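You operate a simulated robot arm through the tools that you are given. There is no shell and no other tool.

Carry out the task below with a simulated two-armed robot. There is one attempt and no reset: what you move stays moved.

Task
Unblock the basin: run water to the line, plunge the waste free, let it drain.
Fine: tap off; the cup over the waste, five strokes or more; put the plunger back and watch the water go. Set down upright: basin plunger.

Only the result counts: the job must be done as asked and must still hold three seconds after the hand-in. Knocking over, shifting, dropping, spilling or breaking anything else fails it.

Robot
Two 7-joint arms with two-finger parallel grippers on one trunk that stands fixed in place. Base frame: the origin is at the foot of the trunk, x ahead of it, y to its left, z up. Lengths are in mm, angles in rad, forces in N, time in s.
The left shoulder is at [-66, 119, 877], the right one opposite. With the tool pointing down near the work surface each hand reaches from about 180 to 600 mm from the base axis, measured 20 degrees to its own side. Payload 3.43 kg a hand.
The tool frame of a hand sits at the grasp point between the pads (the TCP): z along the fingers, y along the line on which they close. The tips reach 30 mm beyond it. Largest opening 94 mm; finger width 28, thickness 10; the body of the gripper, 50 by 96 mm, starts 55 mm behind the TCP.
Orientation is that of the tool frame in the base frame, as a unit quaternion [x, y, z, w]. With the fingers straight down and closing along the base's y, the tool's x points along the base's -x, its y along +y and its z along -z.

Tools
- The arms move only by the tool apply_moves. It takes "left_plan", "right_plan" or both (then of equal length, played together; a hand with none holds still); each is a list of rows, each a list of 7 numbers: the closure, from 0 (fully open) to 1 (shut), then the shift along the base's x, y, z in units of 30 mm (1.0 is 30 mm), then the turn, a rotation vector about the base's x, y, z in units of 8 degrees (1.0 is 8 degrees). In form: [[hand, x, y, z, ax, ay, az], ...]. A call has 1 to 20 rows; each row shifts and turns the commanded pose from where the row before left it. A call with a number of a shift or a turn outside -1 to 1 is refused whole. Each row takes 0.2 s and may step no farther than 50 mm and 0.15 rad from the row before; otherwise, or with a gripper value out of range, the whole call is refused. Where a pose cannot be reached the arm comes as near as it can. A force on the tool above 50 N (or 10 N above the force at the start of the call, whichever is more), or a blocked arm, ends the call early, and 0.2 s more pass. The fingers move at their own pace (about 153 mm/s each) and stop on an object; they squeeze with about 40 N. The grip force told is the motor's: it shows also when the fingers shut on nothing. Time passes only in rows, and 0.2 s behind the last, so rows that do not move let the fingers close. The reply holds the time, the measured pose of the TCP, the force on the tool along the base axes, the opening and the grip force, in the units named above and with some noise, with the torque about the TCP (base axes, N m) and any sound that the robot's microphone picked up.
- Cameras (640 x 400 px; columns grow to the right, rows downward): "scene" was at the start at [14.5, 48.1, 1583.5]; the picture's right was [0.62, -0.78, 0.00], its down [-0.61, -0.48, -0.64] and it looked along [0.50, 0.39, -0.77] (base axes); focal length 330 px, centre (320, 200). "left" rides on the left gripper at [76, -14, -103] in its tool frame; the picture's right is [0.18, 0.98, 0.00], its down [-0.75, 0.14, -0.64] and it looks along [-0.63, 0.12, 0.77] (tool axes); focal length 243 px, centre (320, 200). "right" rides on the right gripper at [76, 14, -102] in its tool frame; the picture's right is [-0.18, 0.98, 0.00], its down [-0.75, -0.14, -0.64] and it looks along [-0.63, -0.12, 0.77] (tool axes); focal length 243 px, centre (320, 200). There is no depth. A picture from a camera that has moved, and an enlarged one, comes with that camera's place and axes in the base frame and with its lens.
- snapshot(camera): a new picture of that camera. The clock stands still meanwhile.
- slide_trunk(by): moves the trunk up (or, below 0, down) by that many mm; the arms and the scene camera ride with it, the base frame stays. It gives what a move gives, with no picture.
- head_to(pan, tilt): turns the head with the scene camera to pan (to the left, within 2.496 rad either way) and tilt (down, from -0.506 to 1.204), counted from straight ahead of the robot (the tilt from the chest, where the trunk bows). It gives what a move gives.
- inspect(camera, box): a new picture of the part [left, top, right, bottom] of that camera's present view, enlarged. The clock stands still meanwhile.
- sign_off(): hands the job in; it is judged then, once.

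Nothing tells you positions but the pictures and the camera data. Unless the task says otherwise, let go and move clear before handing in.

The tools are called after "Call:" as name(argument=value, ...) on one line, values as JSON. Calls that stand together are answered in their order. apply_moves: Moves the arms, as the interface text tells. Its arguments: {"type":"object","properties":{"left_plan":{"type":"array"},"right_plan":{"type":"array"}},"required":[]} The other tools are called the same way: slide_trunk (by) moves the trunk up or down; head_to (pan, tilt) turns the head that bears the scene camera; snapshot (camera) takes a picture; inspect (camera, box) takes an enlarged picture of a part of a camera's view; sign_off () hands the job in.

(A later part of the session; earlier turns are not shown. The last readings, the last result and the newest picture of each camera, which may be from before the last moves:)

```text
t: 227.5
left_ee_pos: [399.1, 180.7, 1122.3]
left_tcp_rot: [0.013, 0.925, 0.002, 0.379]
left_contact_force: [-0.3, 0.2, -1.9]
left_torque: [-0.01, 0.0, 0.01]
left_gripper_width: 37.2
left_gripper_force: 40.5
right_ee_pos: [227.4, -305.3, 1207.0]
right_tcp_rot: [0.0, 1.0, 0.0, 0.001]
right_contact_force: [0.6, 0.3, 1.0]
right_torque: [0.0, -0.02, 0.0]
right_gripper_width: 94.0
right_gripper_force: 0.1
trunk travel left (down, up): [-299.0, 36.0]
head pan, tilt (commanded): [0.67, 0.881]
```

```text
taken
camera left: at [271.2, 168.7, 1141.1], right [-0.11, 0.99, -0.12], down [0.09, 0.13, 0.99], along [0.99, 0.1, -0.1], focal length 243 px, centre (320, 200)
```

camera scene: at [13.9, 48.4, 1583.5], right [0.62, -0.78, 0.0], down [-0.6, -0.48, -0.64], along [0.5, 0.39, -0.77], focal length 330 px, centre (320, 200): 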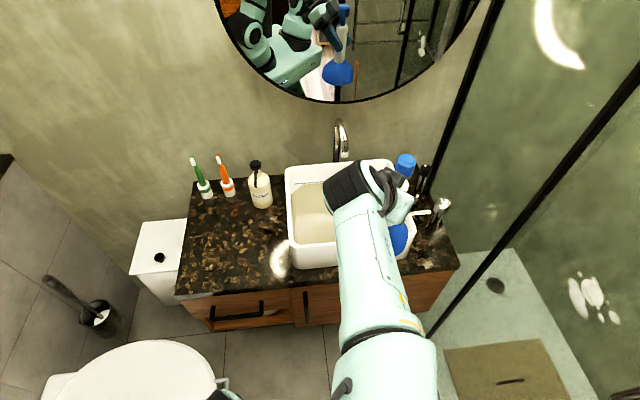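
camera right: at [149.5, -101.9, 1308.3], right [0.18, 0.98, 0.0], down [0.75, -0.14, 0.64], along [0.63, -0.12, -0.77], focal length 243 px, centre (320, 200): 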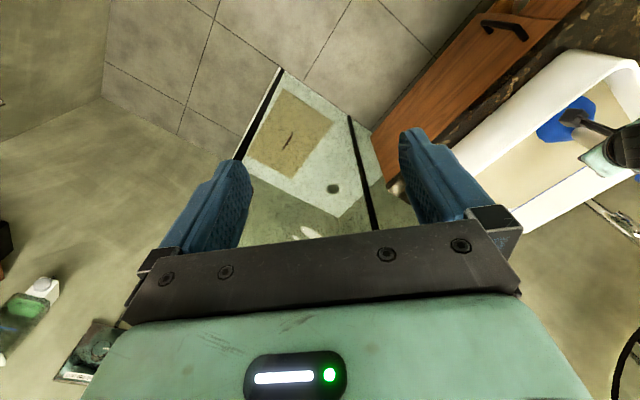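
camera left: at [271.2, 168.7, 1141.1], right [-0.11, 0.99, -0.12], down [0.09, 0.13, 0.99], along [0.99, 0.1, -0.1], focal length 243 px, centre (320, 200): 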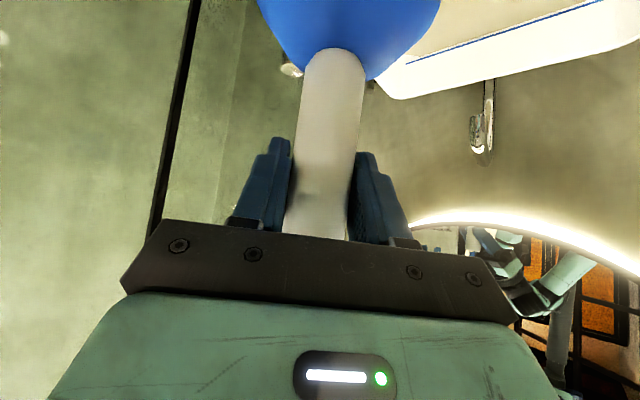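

Call:
inspect(camera="scene", box=[300, 170, 340, 195])

Call:
apply_moves(left_plan=[[0.9, -0.8, -0.2, 0.1, 0, 0, 0], [0.9, -0.8, -0.2, 0.1, 0, 0, 0], [0.9, 0, 0, 0, 0, 0, 0], [0.9, 0, 0, 0, 0, 0, 0], [0.9, 0, 0, 0, 0, 0, 0], [0.9, 0, 0, 0, 0, 0, 0], [0.9, 0, 0, 0, 0, 0, 0], [0.9, 0, 0, 0, 0, 0, 0], [0.9, 0, 0, 0, 0, 0, 0], [0.9, 0, 0, 0, 0, 0, 0], [0.9, 0, 0, 0, 0, 0, 0], [0.9, 0, 0, 0, 0, 0, 0], [0.9, 0, 0, 0, 0, 0, 0], [0.9, 0, 0, 0, 0, 0, 0], [0.9, 0, 0, 0, 0, 0, 0]])

Call:
inspect(camera="scene", box=[300, 170, 340, 195])

Call:
inspect(camera="scene", box=[350, 170, 390, 195])

```text
16.00 times, centred on (320, 182) of scene
camera zoom: at [13.9, 48.4, 1583.5], right [0.62, -0.78, 0.0], down [-0.6, -0.48, -0.64], along [0.5, 0.39, -0.77], focal length 5285 px, centre (320, 480)
```

zoom: 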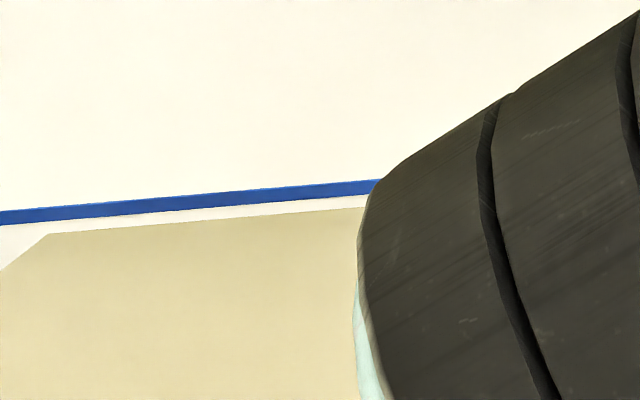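

```text
t: 228.2
left_ee_pos: [353.6, 238.6, 1096.4]
left_tcp_rot: [-0.068, 0.937, 0.024, 0.342]
left_contact_force: [-0.5, -0.4, -2.3]
left_torque: [0.03, -0.01, 0.0]
left_gripper_width: 37.2
left_gripper_force: 39.9
right_ee_pos: [228.2, -305.8, 1206.5]
right_tcp_rot: [0.0, 1.0, -0.001, 0.0]
right_contact_force: [-0.2, -1.2, -0.2]
right_torque: [0.02, -0.01, -0.01]
right_gripper_width: 93.9
right_gripper_force: 0.1
trunk travel left (down, up): [-299.0, 36.0]
head pan, tilt (commanded): [0.67, 0.881]
stopped in row 3 (left hand): the arm was blocked; the commanded pose is now the measured one
```

```text
16.00 times, centred on (320, 182) of scene
camera zoom: at [14.8, 47.8, 1583.5], right [0.62, -0.78, 0.0], down [-0.61, -0.48, -0.64], along [0.5, 0.39, -0.77], focal length 5285 px, centre (320, 480)
```

zoom: 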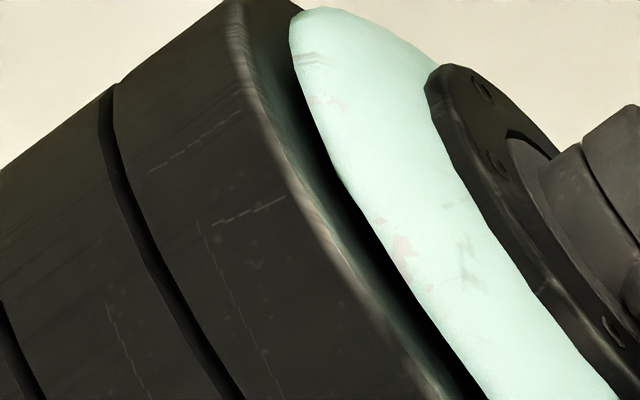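

```text
16.00 times, centred on (370, 182) of scene
camera zoom: at [14.8, 47.8, 1583.5], right [0.62, -0.78, 0.0], down [-0.61, -0.48, -0.64], along [0.5, 0.39, -0.77], focal length 5285 px, centre (-480, 480)
```

zoom: 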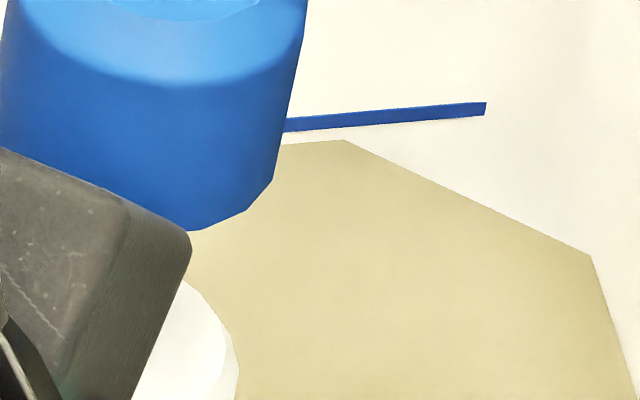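

Call:
snapshot(camera="scene")

Call:
snapshot(camera="left")

Call:
snapshot(camera="right")

```text
taken
camera scene: at [14.8, 47.8, 1583.5], right [0.62, -0.78, 0.0], down [-0.61, -0.48, -0.64], along [0.5, 0.39, -0.77], focal length 330 px, centre (320, 200)
```

scene: 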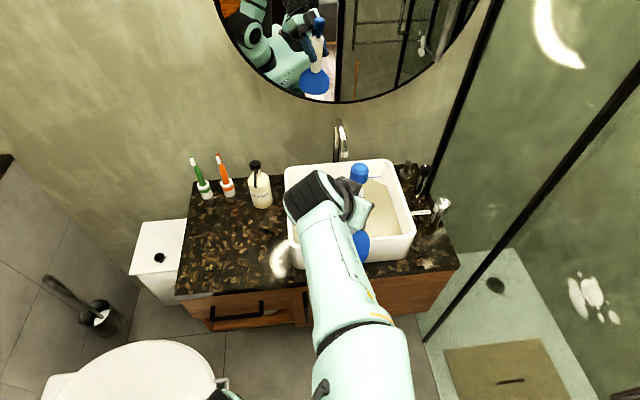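

```text
taken
camera left: at [231.1, 205.5, 1125.6], right [-0.28, 0.95, -0.12], down [0.14, 0.16, 0.98], along [0.95, 0.26, -0.18], focal length 243 px, centre (320, 200)
```

left: 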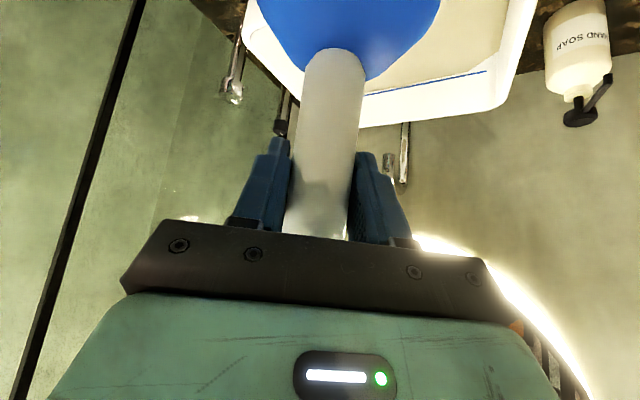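

```text
taken
camera right: at [151.9, -291.5, 1307.6], right [0.18, 0.98, 0.0], down [0.75, -0.14, 0.64], along [0.63, -0.12, -0.77], focal length 243 px, centre (320, 200)
```

right: 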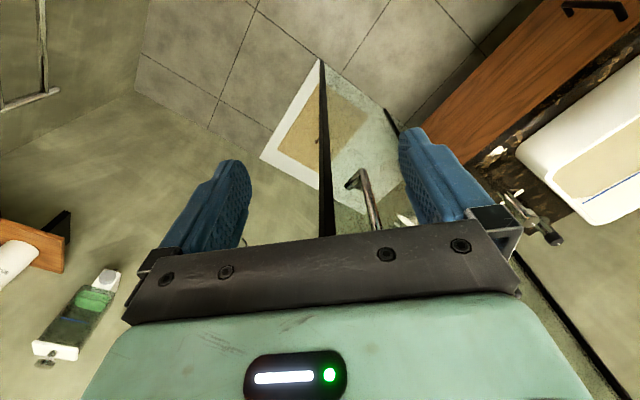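

I'll lower the trunk in stages, first 80 mm; the cup stays above rim height.

Call:
slide_trunk(by=-80)

Call:
snapshot(camera="scene")

```text
t: 229.3
left_ee_pos: [353.0, 238.1, 1018.1]
left_tcp_rot: [-0.066, 0.936, 0.022, 0.344]
left_contact_force: [0.1, 1.6, -2.8]
left_torque: [-0.02, -0.03, -0.04]
left_gripper_width: 37.4
left_gripper_force: 39.8
right_ee_pos: [227.7, -305.5, 1126.1]
right_tcp_rot: [-0.001, 1.0, 0.0, 0.0]
right_contact_force: [-0.9, 0.0, -0.3]
right_torque: [-0.01, -0.01, -0.01]
right_gripper_width: 94.1
right_gripper_force: 0.1
trunk travel left (down, up): [-219.0, 116.0]
head pan, tilt (commanded): [0.67, 0.881]
```

```text
taken
camera scene: at [16.5, 48.4, 1499.3], right [0.62, -0.78, 0.0], down [-0.61, -0.48, -0.64], along [0.5, 0.39, -0.77], focal length 330 px, centre (320, 200)
```

scene: 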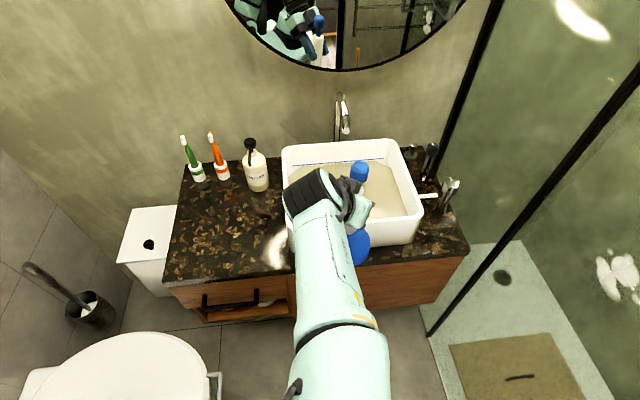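

Call:
apply_moves(left_plan=[[0.9, 0, 0, 0.7, 0, 0, 0], [0.9, 0, 0, 0.7, 0, 0, 0], [0.9, 0.57, 0.84, 0, 0.03, -0.08, 0.25], [0.9, 0.57, 0.84, 0, 0.03, -0.08, 0.25], [0.9, 0.57, 0.84, 0, 0.03, -0.08, 0.25], [0.9, 0.57, 0.84, 0, 0.03, -0.08, 0.25], [0.9, 0.57, 0.84, 0, 0.03, -0.085, 0.25], [0.9, 0.57, 0.84, 0, 0.03, -0.085, 0.25], [0.9, 0, 0, 0, 0, 0, 0]])

Call:
snapshot(camera="scene")

Call:
snapshot(camera="left")

```text
t: 231.3
left_ee_pos: [456.5, 386.7, 1059.2]
left_tcp_rot: [-0.16, 0.912, 0.068, 0.372]
left_contact_force: [-0.1, 0.2, -2.3]
left_torque: [0.01, 0.0, -0.02]
left_gripper_width: 37.3
left_gripper_force: 39.6
right_ee_pos: [227.6, -303.9, 1126.2]
right_tcp_rot: [0.0, 1.0, 0.001, 0.0]
right_contact_force: [-0.5, -0.2, -0.2]
right_torque: [0.0, 0.04, 0.0]
right_gripper_width: 93.8
right_gripper_force: 0.1
trunk travel left (down, up): [-219.0, 116.0]
head pan, tilt (commanded): [0.67, 0.881]
```

```text
taken
camera scene: at [15.5, 47.9, 1499.4], right [0.62, -0.78, 0.0], down [-0.6, -0.48, -0.64], along [0.5, 0.39, -0.77], focal length 330 px, centre (320, 200)
```

scene: 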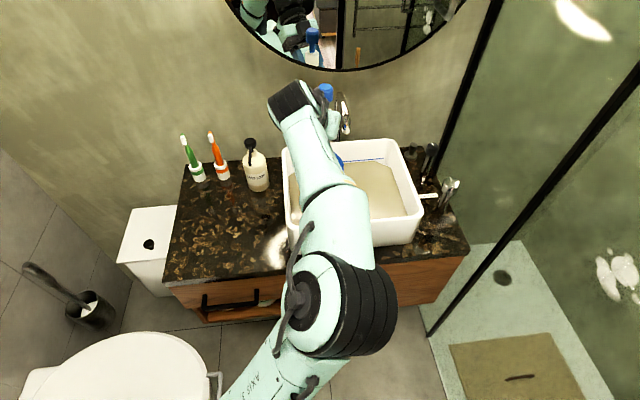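

```text
taken
camera left: at [342.4, 330.2, 1078.0], right [-0.46, 0.88, -0.12], down [0.04, 0.16, 0.99], along [0.89, 0.45, -0.11], focal length 243 px, centre (320, 200)
```

left: 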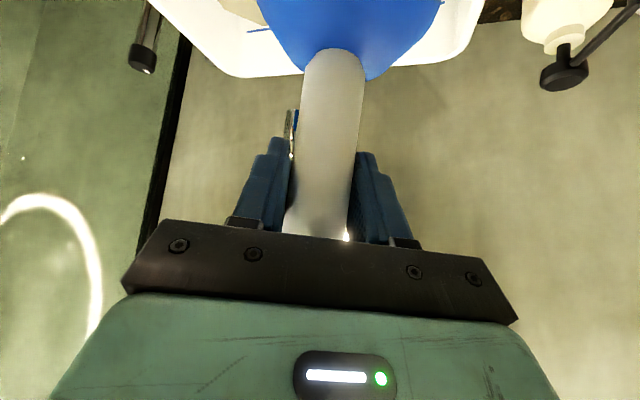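

Posture is good. I'll lower the trunk another 80 mm (the cup goes down inside the basin's outline, still above the floor).

Call:
slide_trunk(by=-80)

Call:
snapshot(camera="scene")

Call:
snapshot(camera="right")

Call:
snapshot(camera="left")

```text
t: 232.5
left_ee_pos: [456.1, 388.6, 979.9]
left_tcp_rot: [-0.16, 0.912, 0.068, 0.371]
left_contact_force: [-0.2, -0.3, -2.1]
left_torque: [-0.01, 0.0, 0.01]
left_gripper_width: 37.4
left_gripper_force: 40.2
right_ee_pos: [228.6, -305.0, 1047.1]
right_tcp_rot: [-0.001, 1.0, -0.001, 0.0]
right_contact_force: [0.7, 0.2, -0.6]
right_torque: [0.0, 0.05, -0.02]
right_gripper_width: 94.0
right_gripper_force: 0.1
trunk travel left (down, up): [-139.0, 196.0]
head pan, tilt (commanded): [0.67, 0.881]
```

```text
taken
camera scene: at [25.0, 48.3, 1421.1], right [0.62, -0.78, 0.0], down [-0.61, -0.48, -0.64], along [0.5, 0.39, -0.77], focal length 330 px, centre (320, 200)
```

scene: 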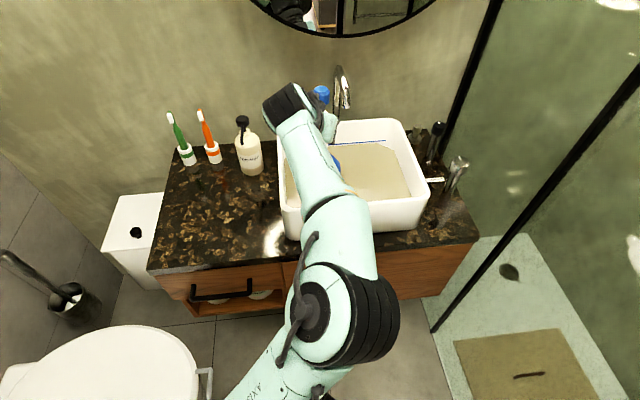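

```text
taken
camera right: at [151.8, -291.1, 1147.8], right [0.18, 0.98, 0.0], down [0.75, -0.14, 0.64], along [0.63, -0.12, -0.77], focal length 243 px, centre (320, 200)
```

right: 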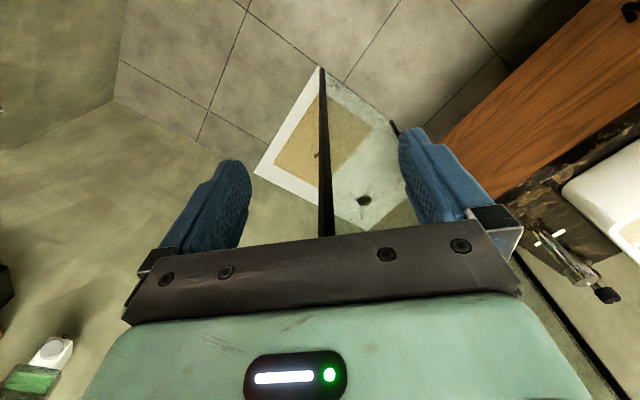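

```text
taken
camera left: at [341.2, 331.3, 999.0], right [-0.46, 0.88, -0.12], down [0.04, 0.16, 0.99], along [0.89, 0.45, -0.11], focal length 243 px, centre (320, 200)
```

left: 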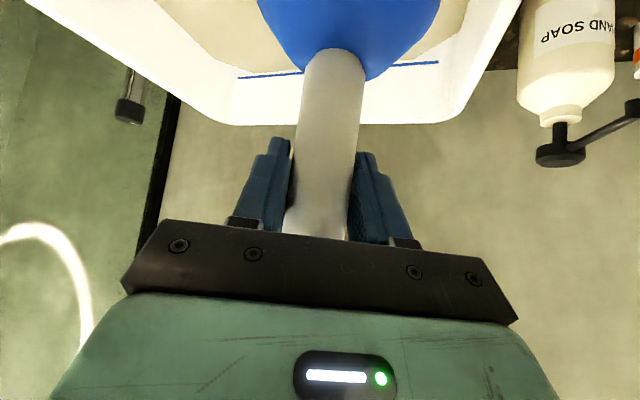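

Now lowering towards the cap to probe.

Call:
apply_moves(left_plan=[[0.9, 0.11, 0.05, -0.6, 0, 0, 0], [0.9, 0, 0, -0.8, 0, 0, 0], [0.9, 0, 0, -0.8, 0, 0, 0], [0.9, 0, 0, -0.3, 0, 0, 0], [0.9, 0, 0, 0, 0, 0, 0]])

Call:
apply_moves(left_plan=[[0.9, 0, 0, -0.15, 0, 0, 0], [0.9, 0, 0, 0, 0, 0, 0]])

Call:
apply_moves(left_plan=[[0.9, 0, 0, -0.15, 0, 0, 0], [0.9, 0, 0, 0, 0, 0, 0]])

```text
t: 233.7
left_ee_pos: [459.6, 390.3, 904.8]
left_tcp_rot: [-0.161, 0.912, 0.067, 0.372]
left_contact_force: [-0.4, 0.8, -2.0]
left_torque: [0.0, -0.01, 0.0]
left_gripper_width: 37.2
left_gripper_force: 39.9
right_ee_pos: [228.1, -304.7, 1045.6]
right_tcp_rot: [-0.001, 1.0, 0.0, 0.0]
right_contact_force: [0.4, 0.4, 0.2]
right_torque: [0.03, 0.06, 0.02]
right_gripper_width: 93.6
right_gripper_force: 0.1
trunk travel left (down, up): [-139.0, 196.0]
head pan, tilt (commanded): [0.67, 0.881]
```

```text
t: 234.3
left_ee_pos: [459.0, 389.8, 900.1]
left_tcp_rot: [-0.161, 0.912, 0.068, 0.371]
left_contact_force: [0.0, 0.1, -2.4]
left_torque: [0.0, 0.05, -0.01]
left_gripper_width: 37.2
left_gripper_force: 39.9
right_ee_pos: [228.0, -303.8, 1045.2]
right_tcp_rot: [0.0, 1.0, 0.0, 0.0]
right_contact_force: [0.8, -0.2, 0.7]
right_torque: [0.0, -0.02, 0.02]
right_gripper_width: 94.0
right_gripper_force: 0.0
trunk travel left (down, up): [-139.0, 196.0]
head pan, tilt (commanded): [0.67, 0.881]
```

```text
t: 234.9
left_ee_pos: [458.8, 389.6, 895.4]
left_tcp_rot: [-0.161, 0.912, 0.069, 0.371]
left_contact_force: [0.2, 0.5, -3.2]
left_torque: [0.01, 0.03, 0.03]
left_gripper_width: 37.6
left_gripper_force: 40.2
right_ee_pos: [228.5, -305.3, 1044.8]
right_tcp_rot: [0.0, 1.0, 0.0, 0.0]
right_contact_force: [-0.2, 0.0, 0.8]
right_torque: [-0.02, -0.01, 0.01]
right_gripper_width: 93.8
right_gripper_force: 0.1
trunk travel left (down, up): [-139.0, 196.0]
head pan, tilt (commanded): [0.67, 0.881]
```

Reach is fine now, and still no contact at cap height. Continuing down.

Call:
apply_moves(left_plan=[[0.9, 0, 0, -0.15, 0, 0, 0], [0.9, 0, 0, 0, 0, 0, 0]])

Call:
apply_moves(left_plan=[[0.9, 0, 0, -0.15, 0, 0, 0], [0.9, 0, 0, 0, 0, 0, 0]])

Call:
apply_moves(left_plan=[[0.9, 0, 0, -0.12, 0, 0, 0], [0.9, 0, 0, 0, 0, 0, 0]])

Call:
apply_moves(left_plan=[[0.9, 0, 0, -0.12, 0, 0, 0], [0.9, 0, 0, 0, 0, 0, 0]])

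```text
t: 235.5
left_ee_pos: [460.7, 390.6, 891.6]
left_tcp_rot: [-0.161, 0.912, 0.069, 0.371]
left_contact_force: [-1.1, 0.3, -3.2]
left_torque: [0.0, -0.06, -0.03]
left_gripper_width: 37.1
left_gripper_force: 40.0
right_ee_pos: [229.0, -304.6, 1046.0]
right_tcp_rot: [0.0, 1.0, 0.0, 0.0]
right_contact_force: [-0.4, 0.6, -0.4]
right_torque: [0.0, 0.01, 0.0]
right_gripper_width: 93.9
right_gripper_force: 0.0
trunk travel left (down, up): [-139.0, 196.0]
head pan, tilt (commanded): [0.67, 0.881]
```

```text
t: 236.1
left_ee_pos: [459.7, 390.6, 887.4]
left_tcp_rot: [-0.161, 0.912, 0.068, 0.371]
left_contact_force: [0.7, 0.3, -2.8]
left_torque: [0.0, -0.01, 0.01]
left_gripper_width: 37.2
left_gripper_force: 40.3
right_ee_pos: [229.5, -304.9, 1046.6]
right_tcp_rot: [0.0, 1.0, 0.0, -0.001]
right_contact_force: [0.1, 0.7, 0.9]
right_torque: [-0.01, 0.0, 0.0]
right_gripper_width: 94.0
right_gripper_force: 0.0
trunk travel left (down, up): [-139.0, 196.0]
head pan, tilt (commanded): [0.67, 0.881]
```

```text
t: 236.7
left_ee_pos: [460.1, 390.3, 884.3]
left_tcp_rot: [-0.161, 0.912, 0.068, 0.371]
left_contact_force: [0.0, 0.4, -2.1]
left_torque: [-0.02, 0.0, 0.0]
left_gripper_width: 37.1
left_gripper_force: 39.5
right_ee_pos: [228.9, -304.7, 1044.6]
right_tcp_rot: [0.001, 1.0, -0.001, 0.0]
right_contact_force: [-0.2, -1.0, -0.5]
right_torque: [-0.02, -0.01, 0.02]
right_gripper_width: 93.9
right_gripper_force: 0.0
trunk travel left (down, up): [-139.0, 196.0]
head pan, tilt (commanded): [0.67, 0.881]
```

```text
t: 237.3
left_ee_pos: [460.2, 389.5, 879.4]
left_tcp_rot: [-0.161, 0.912, 0.068, 0.372]
left_contact_force: [-1.7, -0.4, 3.2]
left_torque: [-0.11, -0.07, -0.02]
left_gripper_width: 37.3
left_gripper_force: 40.2
right_ee_pos: [228.1, -304.9, 1045.8]
right_tcp_rot: [0.0, 1.0, 0.0, 0.0]
right_contact_force: [0.3, 0.6, -0.1]
right_torque: [0.02, 0.02, 0.02]
right_gripper_width: 94.1
right_gripper_force: 0.0
trunk travel left (down, up): [-139.0, 196.0]
head pan, tilt (commanded): [0.67, 0.881]
```

Seated on the floor around the cap again, upright this time. Firm strokes now: ~40 N press, 57 mm travel, dwell at each end.

Call:
apply_moves(left_plan=[[0.9, 0, 0, -0.1, 0, 0, 0], [0.9, 0, 0, -0.08, 0, 0, 0], [0.9, 0, 0, 0, 0, 0, 0], [0.9, 0, 0, 0.95, 0, 0, 0], [0.9, 0, 0, 0.95, 0, 0, 0], [0.9, 0, 0, 0, 0, 0, 0], [0.9, 0, 0, -0.8, 0, 0, 0], [0.9, 0, 0, -0.7, 0, 0, 0], [0.9, 0, 0, -0.25, 0, 0, 0], [0.9, 0, 0, -0.15, 0, 0, 0], [0.9, 0, 0, 0, 0, 0, 0]])

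Call:
inspect(camera="scene", box=[330, 120, 420, 180])

```text
t: 239.7
left_ee_pos: [457.9, 390.9, 878.0]
left_tcp_rot: [-0.161, 0.909, 0.071, 0.377]
left_contact_force: [-9.7, -2.2, 35.5]
left_torque: [0.02, -0.64, 0.08]
left_gripper_width: 37.3
left_gripper_force: 40.2
right_ee_pos: [225.1, -306.5, 1046.3]
right_tcp_rot: [0.0, 1.0, 0.001, 0.003]
right_contact_force: [0.0, -0.9, -0.3]
right_torque: [-0.01, -0.04, 0.01]
right_gripper_width: 94.2
right_gripper_force: 0.0
trunk travel left (down, up): [-139.0, 196.0]
head pan, tilt (commanded): [0.67, 0.881]
```

```text
6.67 times, centred on (375, 150) of scene
camera zoom: at [20.9, 45.7, 1421.4], right [0.62, -0.78, 0.0], down [-0.6, -0.48, -0.64], along [0.5, 0.4, -0.77], focal length 2202 px, centre (-47, 533)
```

zoom: 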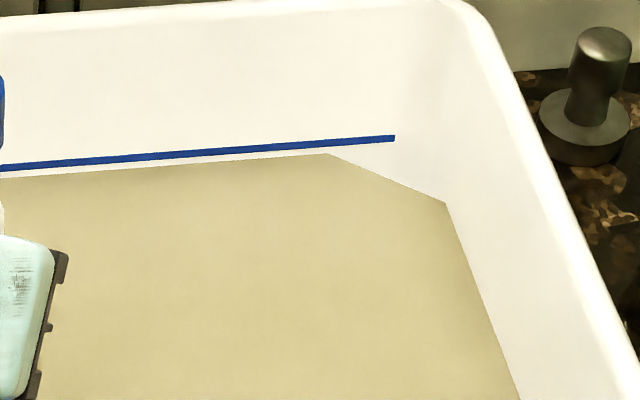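

Call:
inspect(camera="scene", box=[360, 130, 400, 155])

Call:
apply_moves(left_plan=[[0.9, 0, 0, 0.95, 0, 0, 0], [0.9, 0, 0, 0.95, 0, 0, 0], [0.9, 0, 0, 0, 0, 0, 0], [0.9, 0, 0, -0.8, 0, 0, 0], [0.9, 0, 0, -0.7, 0, 0, 0], [0.9, 0, 0, -0.25, 0, 0, 0], [0.9, 0, 0, -0.15, 0, 0, 0], [0.9, 0, 0, 0, 0, 0, 0], [0.9, 0, 0, 0.95, 0, 0, 0], [0.9, 0, 0, 0.95, 0, 0, 0], [0.9, 0, 0, 0, 0, 0, 0], [0.9, 0, 0, -0.8, 0, 0, 0], [0.9, 0, 0, -0.7, 0, 0, 0], [0.9, 0, 0, -0.25, 0, 0, 0], [0.9, 0, 0, -0.15, 0, 0, 0], [0.9, 0, 0, 0, 0, 0, 0]])

Call:
inspect(camera="scene", box=[360, 130, 400, 155])

Call:
snapshot(camera="left")

```text
16.00 times, centred on (380, 142) of scene
camera zoom: at [20.9, 45.7, 1421.4], right [0.62, -0.78, 0.0], down [-0.6, -0.48, -0.64], along [0.5, 0.4, -0.77], focal length 5285 px, centre (-640, 1120)
```

zoom: 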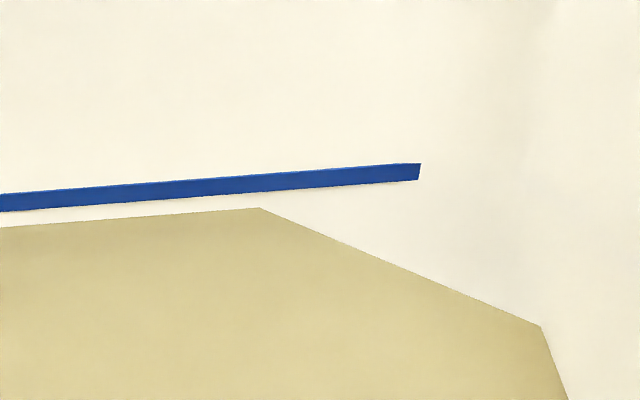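

```text
t: 243.1
left_ee_pos: [458.0, 389.5, 878.6]
left_tcp_rot: [-0.161, 0.91, 0.07, 0.376]
left_contact_force: [-7.8, -4.4, 32.4]
left_torque: [0.14, -0.47, -0.01]
left_gripper_width: 37.4
left_gripper_force: 40.2
right_ee_pos: [225.5, -306.3, 1046.4]
right_tcp_rot: [0.0, 1.0, 0.0, 0.002]
right_contact_force: [-0.1, 0.6, -0.7]
right_torque: [0.01, -0.02, -0.01]
right_gripper_width: 94.1
right_gripper_force: 0.1
trunk travel left (down, up): [-139.0, 196.0]
head pan, tilt (commanded): [0.67, 0.881]
```

```text
16.00 times, centred on (380, 142) of scene
camera zoom: at [21.4, 45.8, 1421.4], right [0.62, -0.78, 0.0], down [-0.6, -0.48, -0.64], along [0.5, 0.4, -0.77], focal length 5285 px, centre (-640, 1120)
```

zoom: 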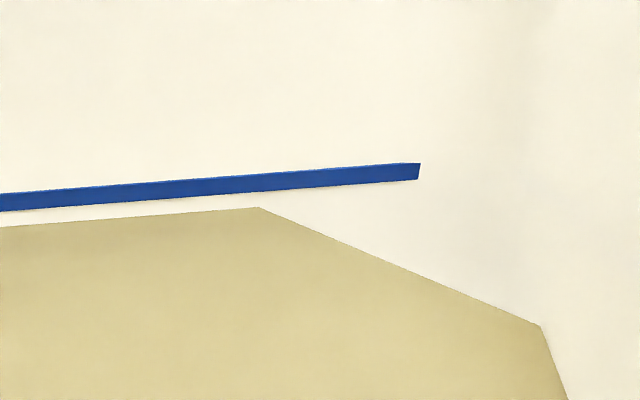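

```text
taken
camera left: at [343.2, 331.4, 896.2], right [-0.46, 0.88, -0.12], down [0.03, 0.15, 0.99], along [0.89, 0.45, -0.1], focal length 243 px, centre (320, 200)
```

left: 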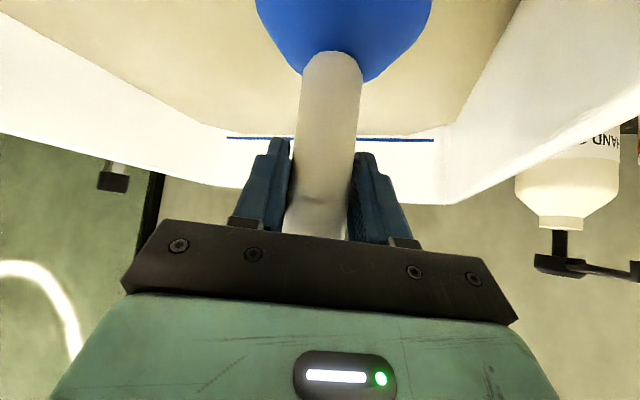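

Still no effect, so I'll vary the style: a run of quick, short strokes that keep the cup seated (about 20 mm), then a run of faster, longer ones, then test for draining away from the waste.

Call:
apply_moves(left_plan=[[0.9, 0, 0, 0.7, 0, 0, 0], [0.9, 0, 0, -0.7, 0, 0, 0], [0.9, 0, 0, 0.7, 0, 0, 0], [0.9, 0, 0, -0.7, 0, 0, 0], [0.9, 0, 0, 0.7, 0, 0, 0], [0.9, 0, 0, -0.7, 0, 0, 0], [0.9, 0, 0, 0.7, 0, 0, 0], [0.9, 0, 0, -0.7, 0, 0, 0], [0.9, 0, 0, 0.7, 0, 0, 0], [0.9, 0, 0, -0.7, 0, 0, 0], [0.9, 0, 0, 0.7, 0, 0, 0], [0.9, 0, 0, -0.7, 0, 0, 0], [0.9, 0, 0, 0.7, 0, 0, 0], [0.9, 0, 0, -0.7, 0, 0, 0], [0.9, 0, 0, 0.7, 0, 0, 0], [0.9, 0, 0, -0.7, 0, 0, 0], [0.9, 0, 0, 0, 0, 0, 0]])

Call:
inspect(camera="scene", box=[360, 130, 400, 155])

```text
t: 246.7
left_ee_pos: [459.6, 389.3, 878.6]
left_tcp_rot: [-0.16, 0.911, 0.069, 0.375]
left_contact_force: [-2.4, -4.3, 20.5]
left_torque: [0.09, -0.41, -0.14]
left_gripper_width: 37.2
left_gripper_force: 40.1
right_ee_pos: [227.0, -305.6, 1047.1]
right_tcp_rot: [0.0, 1.0, 0.001, 0.001]
right_contact_force: [-0.6, -0.3, 0.3]
right_torque: [0.01, -0.02, -0.02]
right_gripper_width: 94.0
right_gripper_force: 0.0
trunk travel left (down, up): [-139.0, 196.0]
head pan, tilt (commanded): [0.67, 0.881]
```

```text
16.00 times, centred on (380, 142) of scene
camera zoom: at [22.9, 46.4, 1421.3], right [0.62, -0.78, 0.0], down [-0.6, -0.48, -0.64], along [0.5, 0.4, -0.77], focal length 5285 px, centre (-640, 1120)
```

zoom: 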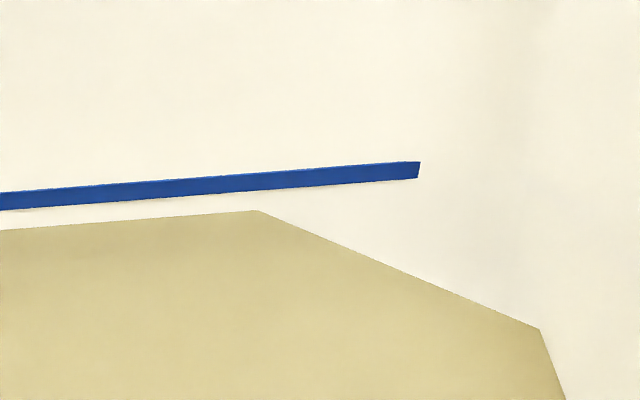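

The level dropped during those quick strokes. I'll check if it's continuing by itself.

Call:
apply_moves(left_plan=[[0.9, 0, 0, 0.5, 0, 0, 0], [0.9, 0, 0, 0, 0, 0, 0], [0.9, 0, 0, 0, 0, 0, 0], [0.9, 0, 0, 0, 0, 0, 0], [0.9, 0, 0, 0, 0, 0, 0], [0.9, 0, 0, 0, 0, 0, 0], [0.9, 0, 0, 0, 0, 0, 0], [0.9, 0, 0, 0, 0, 0, 0]])

Call:
inspect(camera="scene", box=[360, 130, 400, 155])

```text
t: 248.5
left_ee_pos: [460.5, 390.2, 889.1]
left_tcp_rot: [-0.16, 0.912, 0.067, 0.372]
left_contact_force: [-0.6, -0.3, -2.7]
left_torque: [0.02, -0.04, -0.04]
left_gripper_width: 37.2
left_gripper_force: 40.3
right_ee_pos: [228.4, -305.0, 1046.8]
right_tcp_rot: [0.0, 1.0, 0.001, 0.001]
right_contact_force: [-1.2, -0.1, -0.1]
right_torque: [-0.04, -0.02, -0.02]
right_gripper_width: 94.2
right_gripper_force: 0.0
trunk travel left (down, up): [-139.0, 196.0]
head pan, tilt (commanded): [0.67, 0.881]
```

```text
16.00 times, centred on (380, 142) of scene
camera zoom: at [24.9, 48.3, 1421.1], right [0.62, -0.78, 0.0], down [-0.61, -0.48, -0.64], along [0.5, 0.39, -0.77], focal length 5285 px, centre (-640, 1120)
```

zoom: 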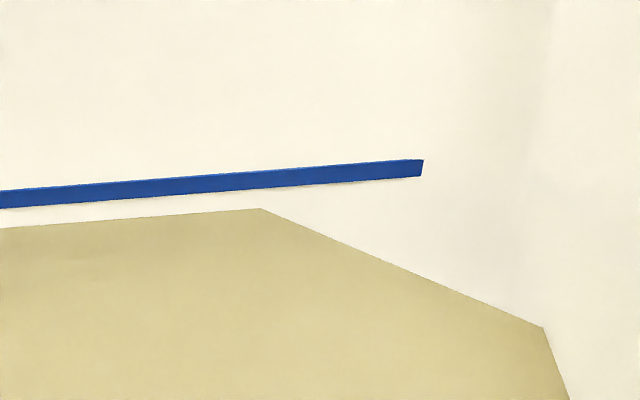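

Not continuing on its own. I'll do another batch of quick strokes with slightly larger amplitude.

Call:
apply_moves(left_plan=[[0.9, 0, 0, -0.5, 0, 0, 0], [0.9, 0, 0, 1, 0, 0, 0], [0.9, 0, 0, -1, 0, 0, 0], [0.9, 0, 0, 1, 0, 0, 0], [0.9, 0, 0, -1, 0, 0, 0], [0.9, 0, 0, 1, 0, 0, 0], [0.9, 0, 0, -1, 0, 0, 0], [0.9, 0, 0, 1, 0, 0, 0], [0.9, 0, 0, -1, 0, 0, 0], [0.9, 0, 0, 1, 0, 0, 0], [0.9, 0, 0, -1, 0, 0, 0], [0.9, 0, 0, 1, 0, 0, 0], [0.9, 0, 0, -1, 0, 0, 0], [0.9, 0, 0, 1, 0, 0, 0], [0.9, 0, 0, -1, 0, 0, 0], [0.9, 0, 0, 1, 0, 0, 0], [0.9, 0, 0, -1, 0, 0, 0], [0.9, 0, 0, 0.5, 0, 0, 0], [0.9, 0, 0, 0, 0, 0, 0]])

Call:
inspect(camera="scene", box=[360, 130, 400, 155])

Call:
snapshot(camera="left")

```text
t: 252.5
left_ee_pos: [459.3, 390.0, 888.2]
left_tcp_rot: [-0.161, 0.912, 0.068, 0.371]
left_contact_force: [-0.3, 0.9, -3.1]
left_torque: [0.0, 0.01, -0.03]
left_gripper_width: 37.4
left_gripper_force: 40.1
right_ee_pos: [228.9, -304.6, 1045.2]
right_tcp_rot: [0.0, 1.0, 0.0, 0.0]
right_contact_force: [-0.1, -0.4, -0.1]
right_torque: [0.04, -0.03, -0.01]
right_gripper_width: 94.1
right_gripper_force: 0.1
trunk travel left (down, up): [-139.0, 196.0]
head pan, tilt (commanded): [0.67, 0.881]
```

```text
16.00 times, centred on (380, 142) of scene
camera zoom: at [25.0, 48.4, 1421.0], right [0.62, -0.78, 0.0], down [-0.61, -0.48, -0.64], along [0.5, 0.39, -0.77], focal length 5285 px, centre (-640, 1120)
```

zoom: 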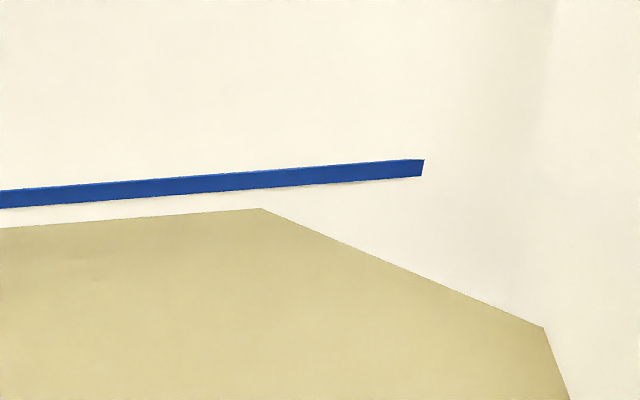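

```text
taken
camera left: at [344.3, 332.9, 908.3], right [-0.46, 0.88, -0.12], down [0.04, 0.16, 0.99], along [0.89, 0.45, -0.11], focal length 243 px, centre (320, 200)
```

left: 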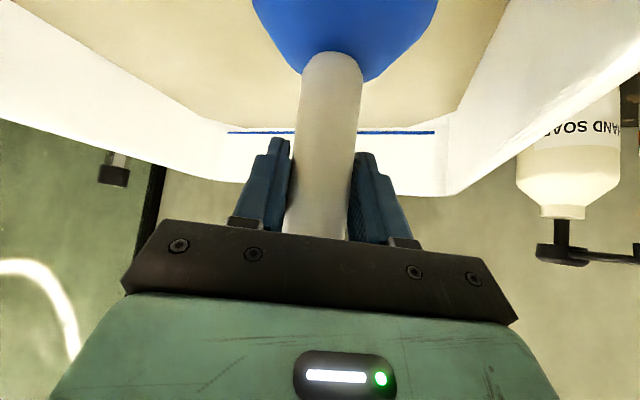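

The level seems to fall in small steps with time rather than with strokes. I'll lift the cup clear and time the leak.

Call:
apply_moves(left_plan=[[0.9, 0, 0, 1, 0, 0, 0], [0.9, 0, 0, 1, 0, 0, 0], [0.9, 0, 0, 1, 0, 0, 0], [0.9, 0, 0, 0, 0, 0, 0], [0.9, 0, 0, 0, 0, 0, 0], [0.9, 0, 0, 0, 0, 0, 0], [0.9, 0, 0, 0, 0, 0, 0], [0.9, 0, 0, 0, 0, 0, 0], [0.9, 0, 0, 0, 0, 0, 0], [0.9, 0, 0, 0, 0, 0, 0], [0.9, 0, 0, 0, 0, 0, 0], [0.9, 0, 0, 0, 0, 0, 0], [0.9, 0, 0, 0, 0, 0, 0], [0.9, 0, 0, 0, 0, 0, 0], [0.9, 0, 0, 0, 0, 0, 0], [0.9, 0, 0, 0, 0, 0, 0]])

Call:
inspect(camera="scene", box=[360, 130, 400, 155])

Call:
apply_moves(left_plan=[[0.9, 0, 0, 0, 0, 0, 0], [0.9, 0, 0, 0, 0, 0, 0], [0.9, 0, 0, 0, 0, 0, 0], [0.9, 0, 0, 0, 0, 0, 0], [0.9, 0, 0, 0, 0, 0, 0], [0.9, 0, 0, 0, 0, 0, 0], [0.9, 0, 0, 0, 0, 0, 0], [0.9, 0, 0, 0, 0, 0, 0], [0.9, 0, 0, 0, 0, 0, 0], [0.9, 0, 0, 0, 0, 0, 0], [0.9, 0, 0, 0, 0, 0, 0], [0.9, 0, 0, 0, 0, 0, 0], [0.9, 0, 0, 0, 0, 0, 0], [0.9, 0, 0, 0, 0, 0, 0], [0.9, 0, 0, 0, 0, 0, 0], [0.9, 0, 0, 0, 0, 0, 0], [0.9, 0, 0, 0, 0, 0, 0], [0.9, 0, 0, 0, 0, 0, 0], [0.9, 0, 0, 0, 0, 0, 0], [0.9, 0, 0, 0, 0, 0, 0]])

Call:
inspect(camera="scene", box=[360, 130, 400, 155])

Call:
apply_moves(left_plan=[[0.9, 0, 0, 0, 0, 0, 0], [0.9, 0, 0, 0, 0, 0, 0], [0.9, 0, 0, 0, 0, 0, 0], [0.9, 0, 0, 0, 0, 0, 0], [0.9, 0, 0, 0, 0, 0, 0], [0.9, 0, 0, 0, 0, 0, 0], [0.9, 0, 0, 0, 0, 0, 0], [0.9, 0, 0, 0, 0, 0, 0], [0.9, 0, 0, 0, 0, 0, 0], [0.9, 0, 0, 0, 0, 0, 0], [0.9, 0, 0, 0, 0, 0, 0], [0.9, 0, 0, 0, 0, 0, 0], [0.9, 0, 0, 0, 0, 0, 0], [0.9, 0, 0, 0, 0, 0, 0], [0.9, 0, 0, 0, 0, 0, 0], [0.9, 0, 0, 0, 0, 0, 0], [0.9, 0, 0, 0, 0, 0, 0], [0.9, 0, 0, 0, 0, 0, 0], [0.9, 0, 0, 0, 0, 0, 0], [0.9, 0, 0, 0, 0, 0, 0]])

Call:
inspect(camera="scene", box=[360, 130, 400, 155])

```text
t: 255.9
left_ee_pos: [458.7, 390.4, 980.5]
left_tcp_rot: [-0.16, 0.912, 0.068, 0.371]
left_contact_force: [0.5, -0.4, -2.4]
left_torque: [0.02, -0.04, 0.0]
left_gripper_width: 37.3
left_gripper_force: 39.7
right_ee_pos: [228.6, -302.6, 1045.5]
right_tcp_rot: [0.001, 1.0, 0.0, 0.0]
right_contact_force: [-0.5, -0.4, 0.3]
right_torque: [0.04, -0.01, 0.02]
right_gripper_width: 94.2
right_gripper_force: 0.0
trunk travel left (down, up): [-139.0, 196.0]
head pan, tilt (commanded): [0.67, 0.881]
```

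```text
16.00 times, centred on (380, 142) of scene
camera zoom: at [24.9, 48.3, 1421.1], right [0.62, -0.78, 0.0], down [-0.61, -0.48, -0.64], along [0.5, 0.39, -0.77], focal length 5285 px, centre (-640, 1120)
```

zoom: 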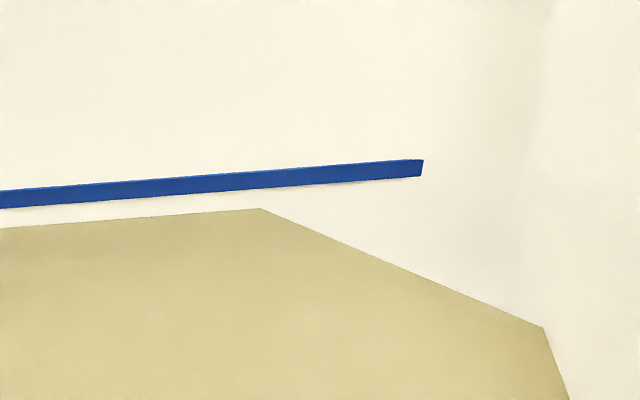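

```text
t: 260.1
left_ee_pos: [458.8, 389.4, 978.9]
left_tcp_rot: [-0.16, 0.912, 0.068, 0.37]
left_contact_force: [-0.7, -0.2, -2.1]
left_torque: [-0.02, 0.0, -0.01]
left_gripper_width: 37.1
left_gripper_force: 39.4
right_ee_pos: [228.1, -305.1, 1046.4]
right_tcp_rot: [-0.001, 1.0, -0.001, -0.001]
right_contact_force: [-0.5, -1.2, -0.4]
right_torque: [0.01, -0.02, 0.0]
right_gripper_width: 94.0
right_gripper_force: 0.1
trunk travel left (down, up): [-139.0, 196.0]
head pan, tilt (commanded): [0.67, 0.881]
```

```text
16.00 times, centred on (380, 142) of scene
camera zoom: at [24.9, 48.3, 1421.1], right [0.62, -0.78, 0.0], down [-0.61, -0.48, -0.64], along [0.5, 0.39, -0.77], focal length 5285 px, centre (-640, 1120)
```

zoom: 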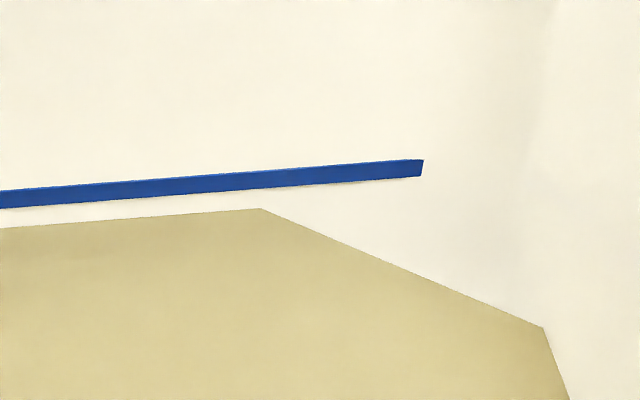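

```text
t: 264.3
left_ee_pos: [458.4, 388.7, 980.1]
left_tcp_rot: [-0.161, 0.912, 0.068, 0.371]
left_contact_force: [0.2, 0.2, -2.5]
left_torque: [0.01, 0.01, -0.03]
left_gripper_width: 37.5
left_gripper_force: 40.4
right_ee_pos: [228.5, -304.5, 1046.0]
right_tcp_rot: [0.0, 1.0, 0.0, 0.0]
right_contact_force: [-0.4, 0.4, -0.4]
right_torque: [-0.01, -0.01, 0.0]
right_gripper_width: 93.9
right_gripper_force: 0.1
trunk travel left (down, up): [-139.0, 196.0]
head pan, tilt (commanded): [0.67, 0.881]
```

```text
16.00 times, centred on (380, 142) of scene
camera zoom: at [24.9, 48.3, 1421.1], right [0.62, -0.78, 0.0], down [-0.61, -0.48, -0.64], along [0.5, 0.39, -0.77], focal length 5285 px, centre (-640, 1120)
```

zoom: 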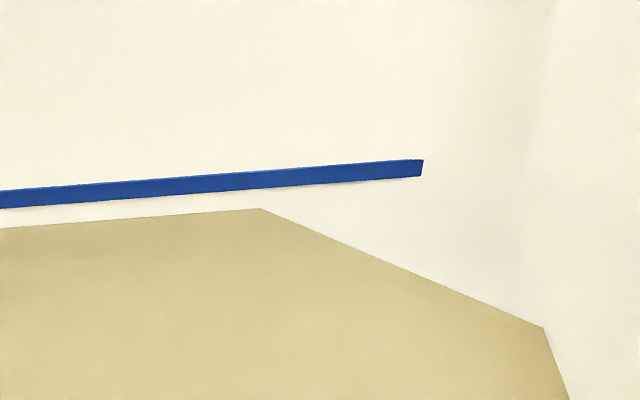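

Call:
inspect(camera="scene", box=[410, 110, 490, 210])

Call:
inspect(camera="scene", box=[300, 50, 400, 150])

Call:
apply_moves(left_plan=[[0.9, 0, 0, 0, 0, 0, 0], [0.9, 0, 0, 0, 0, 0, 0], [0.9, 0, 0, 0, 0, 0, 0], [0.9, 0, 0, 0, 0, 0, 0], [0.9, 0, 0, 0, 0, 0, 0], [0.9, 0, 0, 0, 0, 0, 0], [0.9, 0, 0, 0, 0, 0, 0], [0.9, 0, 0, 0, 0, 0, 0], [0.9, 0, 0, 0, 0, 0, 0], [0.9, 0, 0, 0, 0, 0, 0], [0.9, 0, 0, 0, 0, 0, 0], [0.9, 0, 0, 0, 0, 0, 0], [0.9, 0, 0, 0, 0, 0, 0], [0.9, 0, 0, 0, 0, 0, 0], [0.9, 0, 0, 0, 0, 0, 0], [0.9, 0, 0, 0, 0, 0, 0], [0.9, 0, 0, 0, 0, 0, 0], [0.9, 0, 0, 0, 0, 0, 0], [0.9, 0, 0, 0, 0, 0, 0], [0.9, 0, 0, 0, 0, 0, 0]])

Call:
inspect(camera="scene", box=[360, 130, 400, 155])

```text
4.00 times, centred on (450, 160) of scene
camera zoom: at [24.9, 48.3, 1421.1], right [0.62, -0.78, 0.0], down [-0.61, -0.48, -0.64], along [0.5, 0.39, -0.77], focal length 1321 px, centre (-200, 360)
```

zoom: 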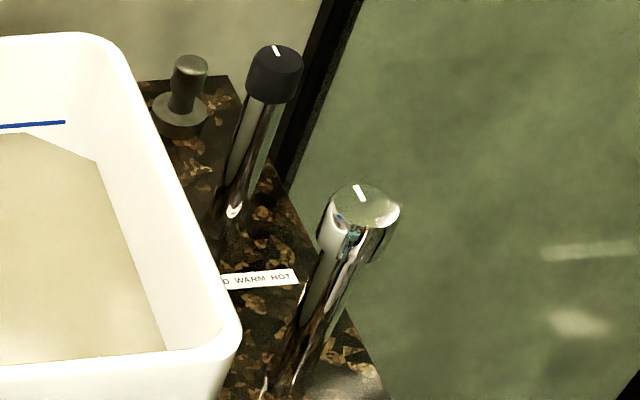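

```text
4.00 times, centred on (350, 100) of scene
camera zoom: at [24.9, 48.3, 1421.1], right [0.62, -0.78, 0.0], down [-0.61, -0.48, -0.64], along [0.5, 0.39, -0.77], focal length 1321 px, centre (200, 600)
```

zoom: 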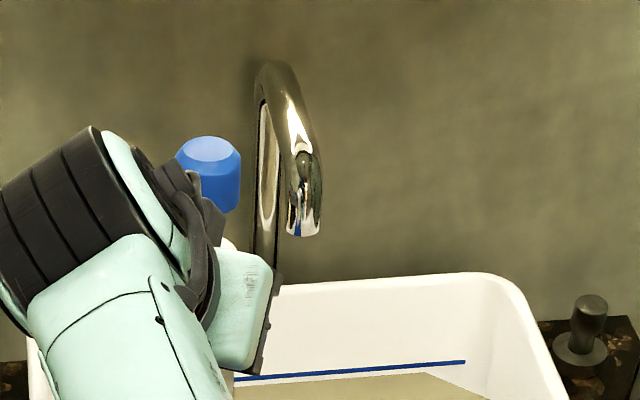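

```text
t: 268.5
left_ee_pos: [459.1, 389.3, 979.2]
left_tcp_rot: [-0.161, 0.912, 0.069, 0.372]
left_contact_force: [-0.2, 0.2, -2.7]
left_torque: [0.04, 0.0, -0.01]
left_gripper_width: 37.2
left_gripper_force: 39.7
right_ee_pos: [228.5, -304.6, 1046.3]
right_tcp_rot: [0.001, 1.0, 0.0, 0.0]
right_contact_force: [-1.0, -0.7, -0.5]
right_torque: [0.0, -0.03, -0.02]
right_gripper_width: 94.0
right_gripper_force: 0.1
trunk travel left (down, up): [-139.0, 196.0]
head pan, tilt (commanded): [0.67, 0.881]
```

```text
16.00 times, centred on (380, 142) of scene
camera zoom: at [24.9, 48.3, 1421.1], right [0.62, -0.78, 0.0], down [-0.61, -0.48, -0.64], along [0.5, 0.39, -0.77], focal length 5285 px, centre (-640, 1120)
```

zoom: 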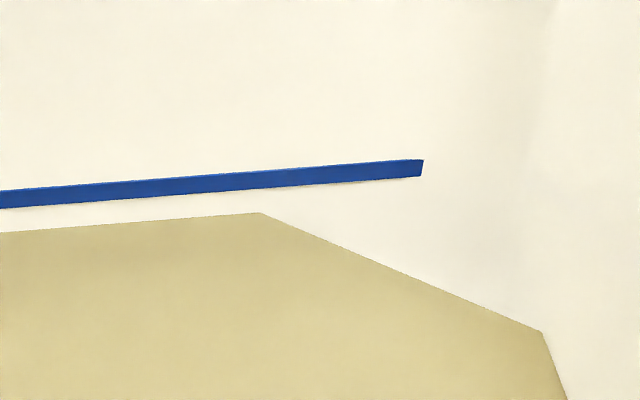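

The leak is slow and constant (one display step every ~23 s), so the strokes so far haven't counted. Next I'll try full-height strokes, about 100 mm from above the water down to the floor.

Call:
apply_moves(left_plan=[[0.9, 0, 0, -1, 0, 0, 0], [0.9, 0, 0, -1, 0, 0, 0], [0.9, 0, 0, -0.9, 0, 0, 0], [0.9, 0, 0, -0.36, 0, 0, 0], [0.9, 0, 0, -0.15, 0, 0, 0], [0.9, 0, 0, 0, 0, 0, 0], [0.9, 0, 0, 1, 0, 0, 0], [0.9, 0, 0, 1, 0, 0, 0], [0.9, 0, 0, 1, 0, 0, 0], [0.9, 0, 0, 0, 0, 0, 0], [0.9, 0, 0, -1, 0, 0, 0], [0.9, 0, 0, -1, 0, 0, 0], [0.9, 0, 0, -0.7, 0, 0, 0], [0.9, 0, 0, -0.3, 0, 0, 0], [0.9, 0, 0, 0, 0, 0, 0]])

Call:
inspect(camera="scene", box=[360, 130, 400, 155])

Call:
apply_moves(left_plan=[[0.9, 0, 0, 1, 0, 0, 0], [0.9, 0, 0, 1, 0, 0, 0], [0.9, 0, 0, 1, 0, 0, 0], [0.9, 0, 0, 0, 0, 0, 0], [0.9, 0, 0, -1, 0, 0, 0], [0.9, 0, 0, -1, 0, 0, 0], [0.9, 0, 0, -0.7, 0, 0, 0], [0.9, 0, 0, -0.3, 0, 0, 0], [0.9, 0, 0, 0, 0, 0, 0], [0.9, 0, 0, 1, 0, 0, 0], [0.9, 0, 0, 1, 0, 0, 0], [0.9, 0, 0, 1, 0, 0, 0], [0.9, 0, 0, 0, 0, 0, 0], [0.9, 0, 0, -1, 0, 0, 0], [0.9, 0, 0, -1, 0, 0, 0], [0.9, 0, 0, -0.7, 0, 0, 0], [0.9, 0, 0, -0.3, 0, 0, 0], [0.9, 0, 0, 0, 0, 0, 0]])

Call:
inspect(camera="scene", box=[360, 130, 400, 155])

```text
t: 271.7
left_ee_pos: [460.0, 390.3, 878.6]
left_tcp_rot: [-0.161, 0.911, 0.069, 0.373]
left_contact_force: [-1.9, 0.3, 8.3]
left_torque: [-0.01, -0.26, -0.03]
left_gripper_width: 37.4
left_gripper_force: 40.2
right_ee_pos: [227.4, -304.5, 1046.1]
right_tcp_rot: [0.0, 1.0, -0.001, 0.001]
right_contact_force: [0.3, -0.8, 0.2]
right_torque: [-0.05, -0.01, -0.02]
right_gripper_width: 93.9
right_gripper_force: 0.0
trunk travel left (down, up): [-139.0, 196.0]
head pan, tilt (commanded): [0.67, 0.881]
```

```text
16.00 times, centred on (380, 142) of scene
camera zoom: at [23.8, 47.6, 1421.2], right [0.62, -0.78, 0.0], down [-0.6, -0.48, -0.64], along [0.5, 0.4, -0.77], focal length 5285 px, centre (-640, 1120)
```

zoom: 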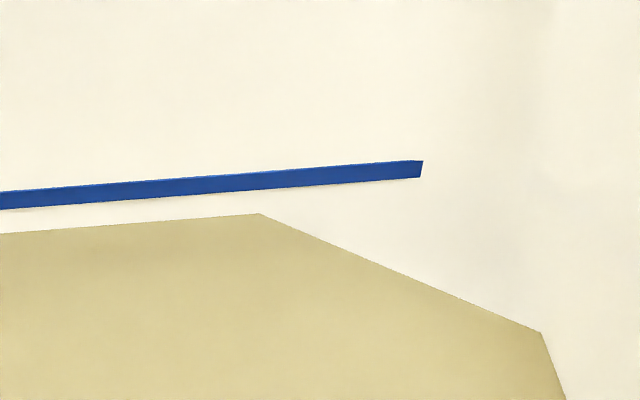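

```text
t: 275.5
left_ee_pos: [459.7, 390.2, 879.0]
left_tcp_rot: [-0.161, 0.911, 0.069, 0.374]
left_contact_force: [-3.4, -0.3, 14.5]
left_torque: [-0.09, -0.46, -0.01]
left_gripper_width: 37.2
left_gripper_force: 39.7
right_ee_pos: [226.4, -306.1, 1046.6]
right_tcp_rot: [0.0, 1.0, 0.0, 0.001]
right_contact_force: [0.2, 0.5, -0.1]
right_torque: [0.0, 0.03, 0.0]
right_gripper_width: 94.1
right_gripper_force: 0.1
trunk travel left (down, up): [-139.0, 196.0]
head pan, tilt (commanded): [0.67, 0.881]
```

```text
16.00 times, centred on (380, 142) of scene
camera zoom: at [23.2, 47.3, 1421.3], right [0.62, -0.78, 0.0], down [-0.6, -0.48, -0.64], along [0.5, 0.4, -0.77], focal length 5285 px, centre (-640, 1120)
```

zoom: 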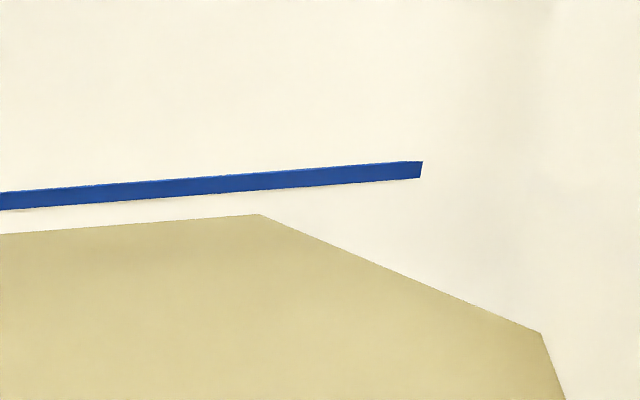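

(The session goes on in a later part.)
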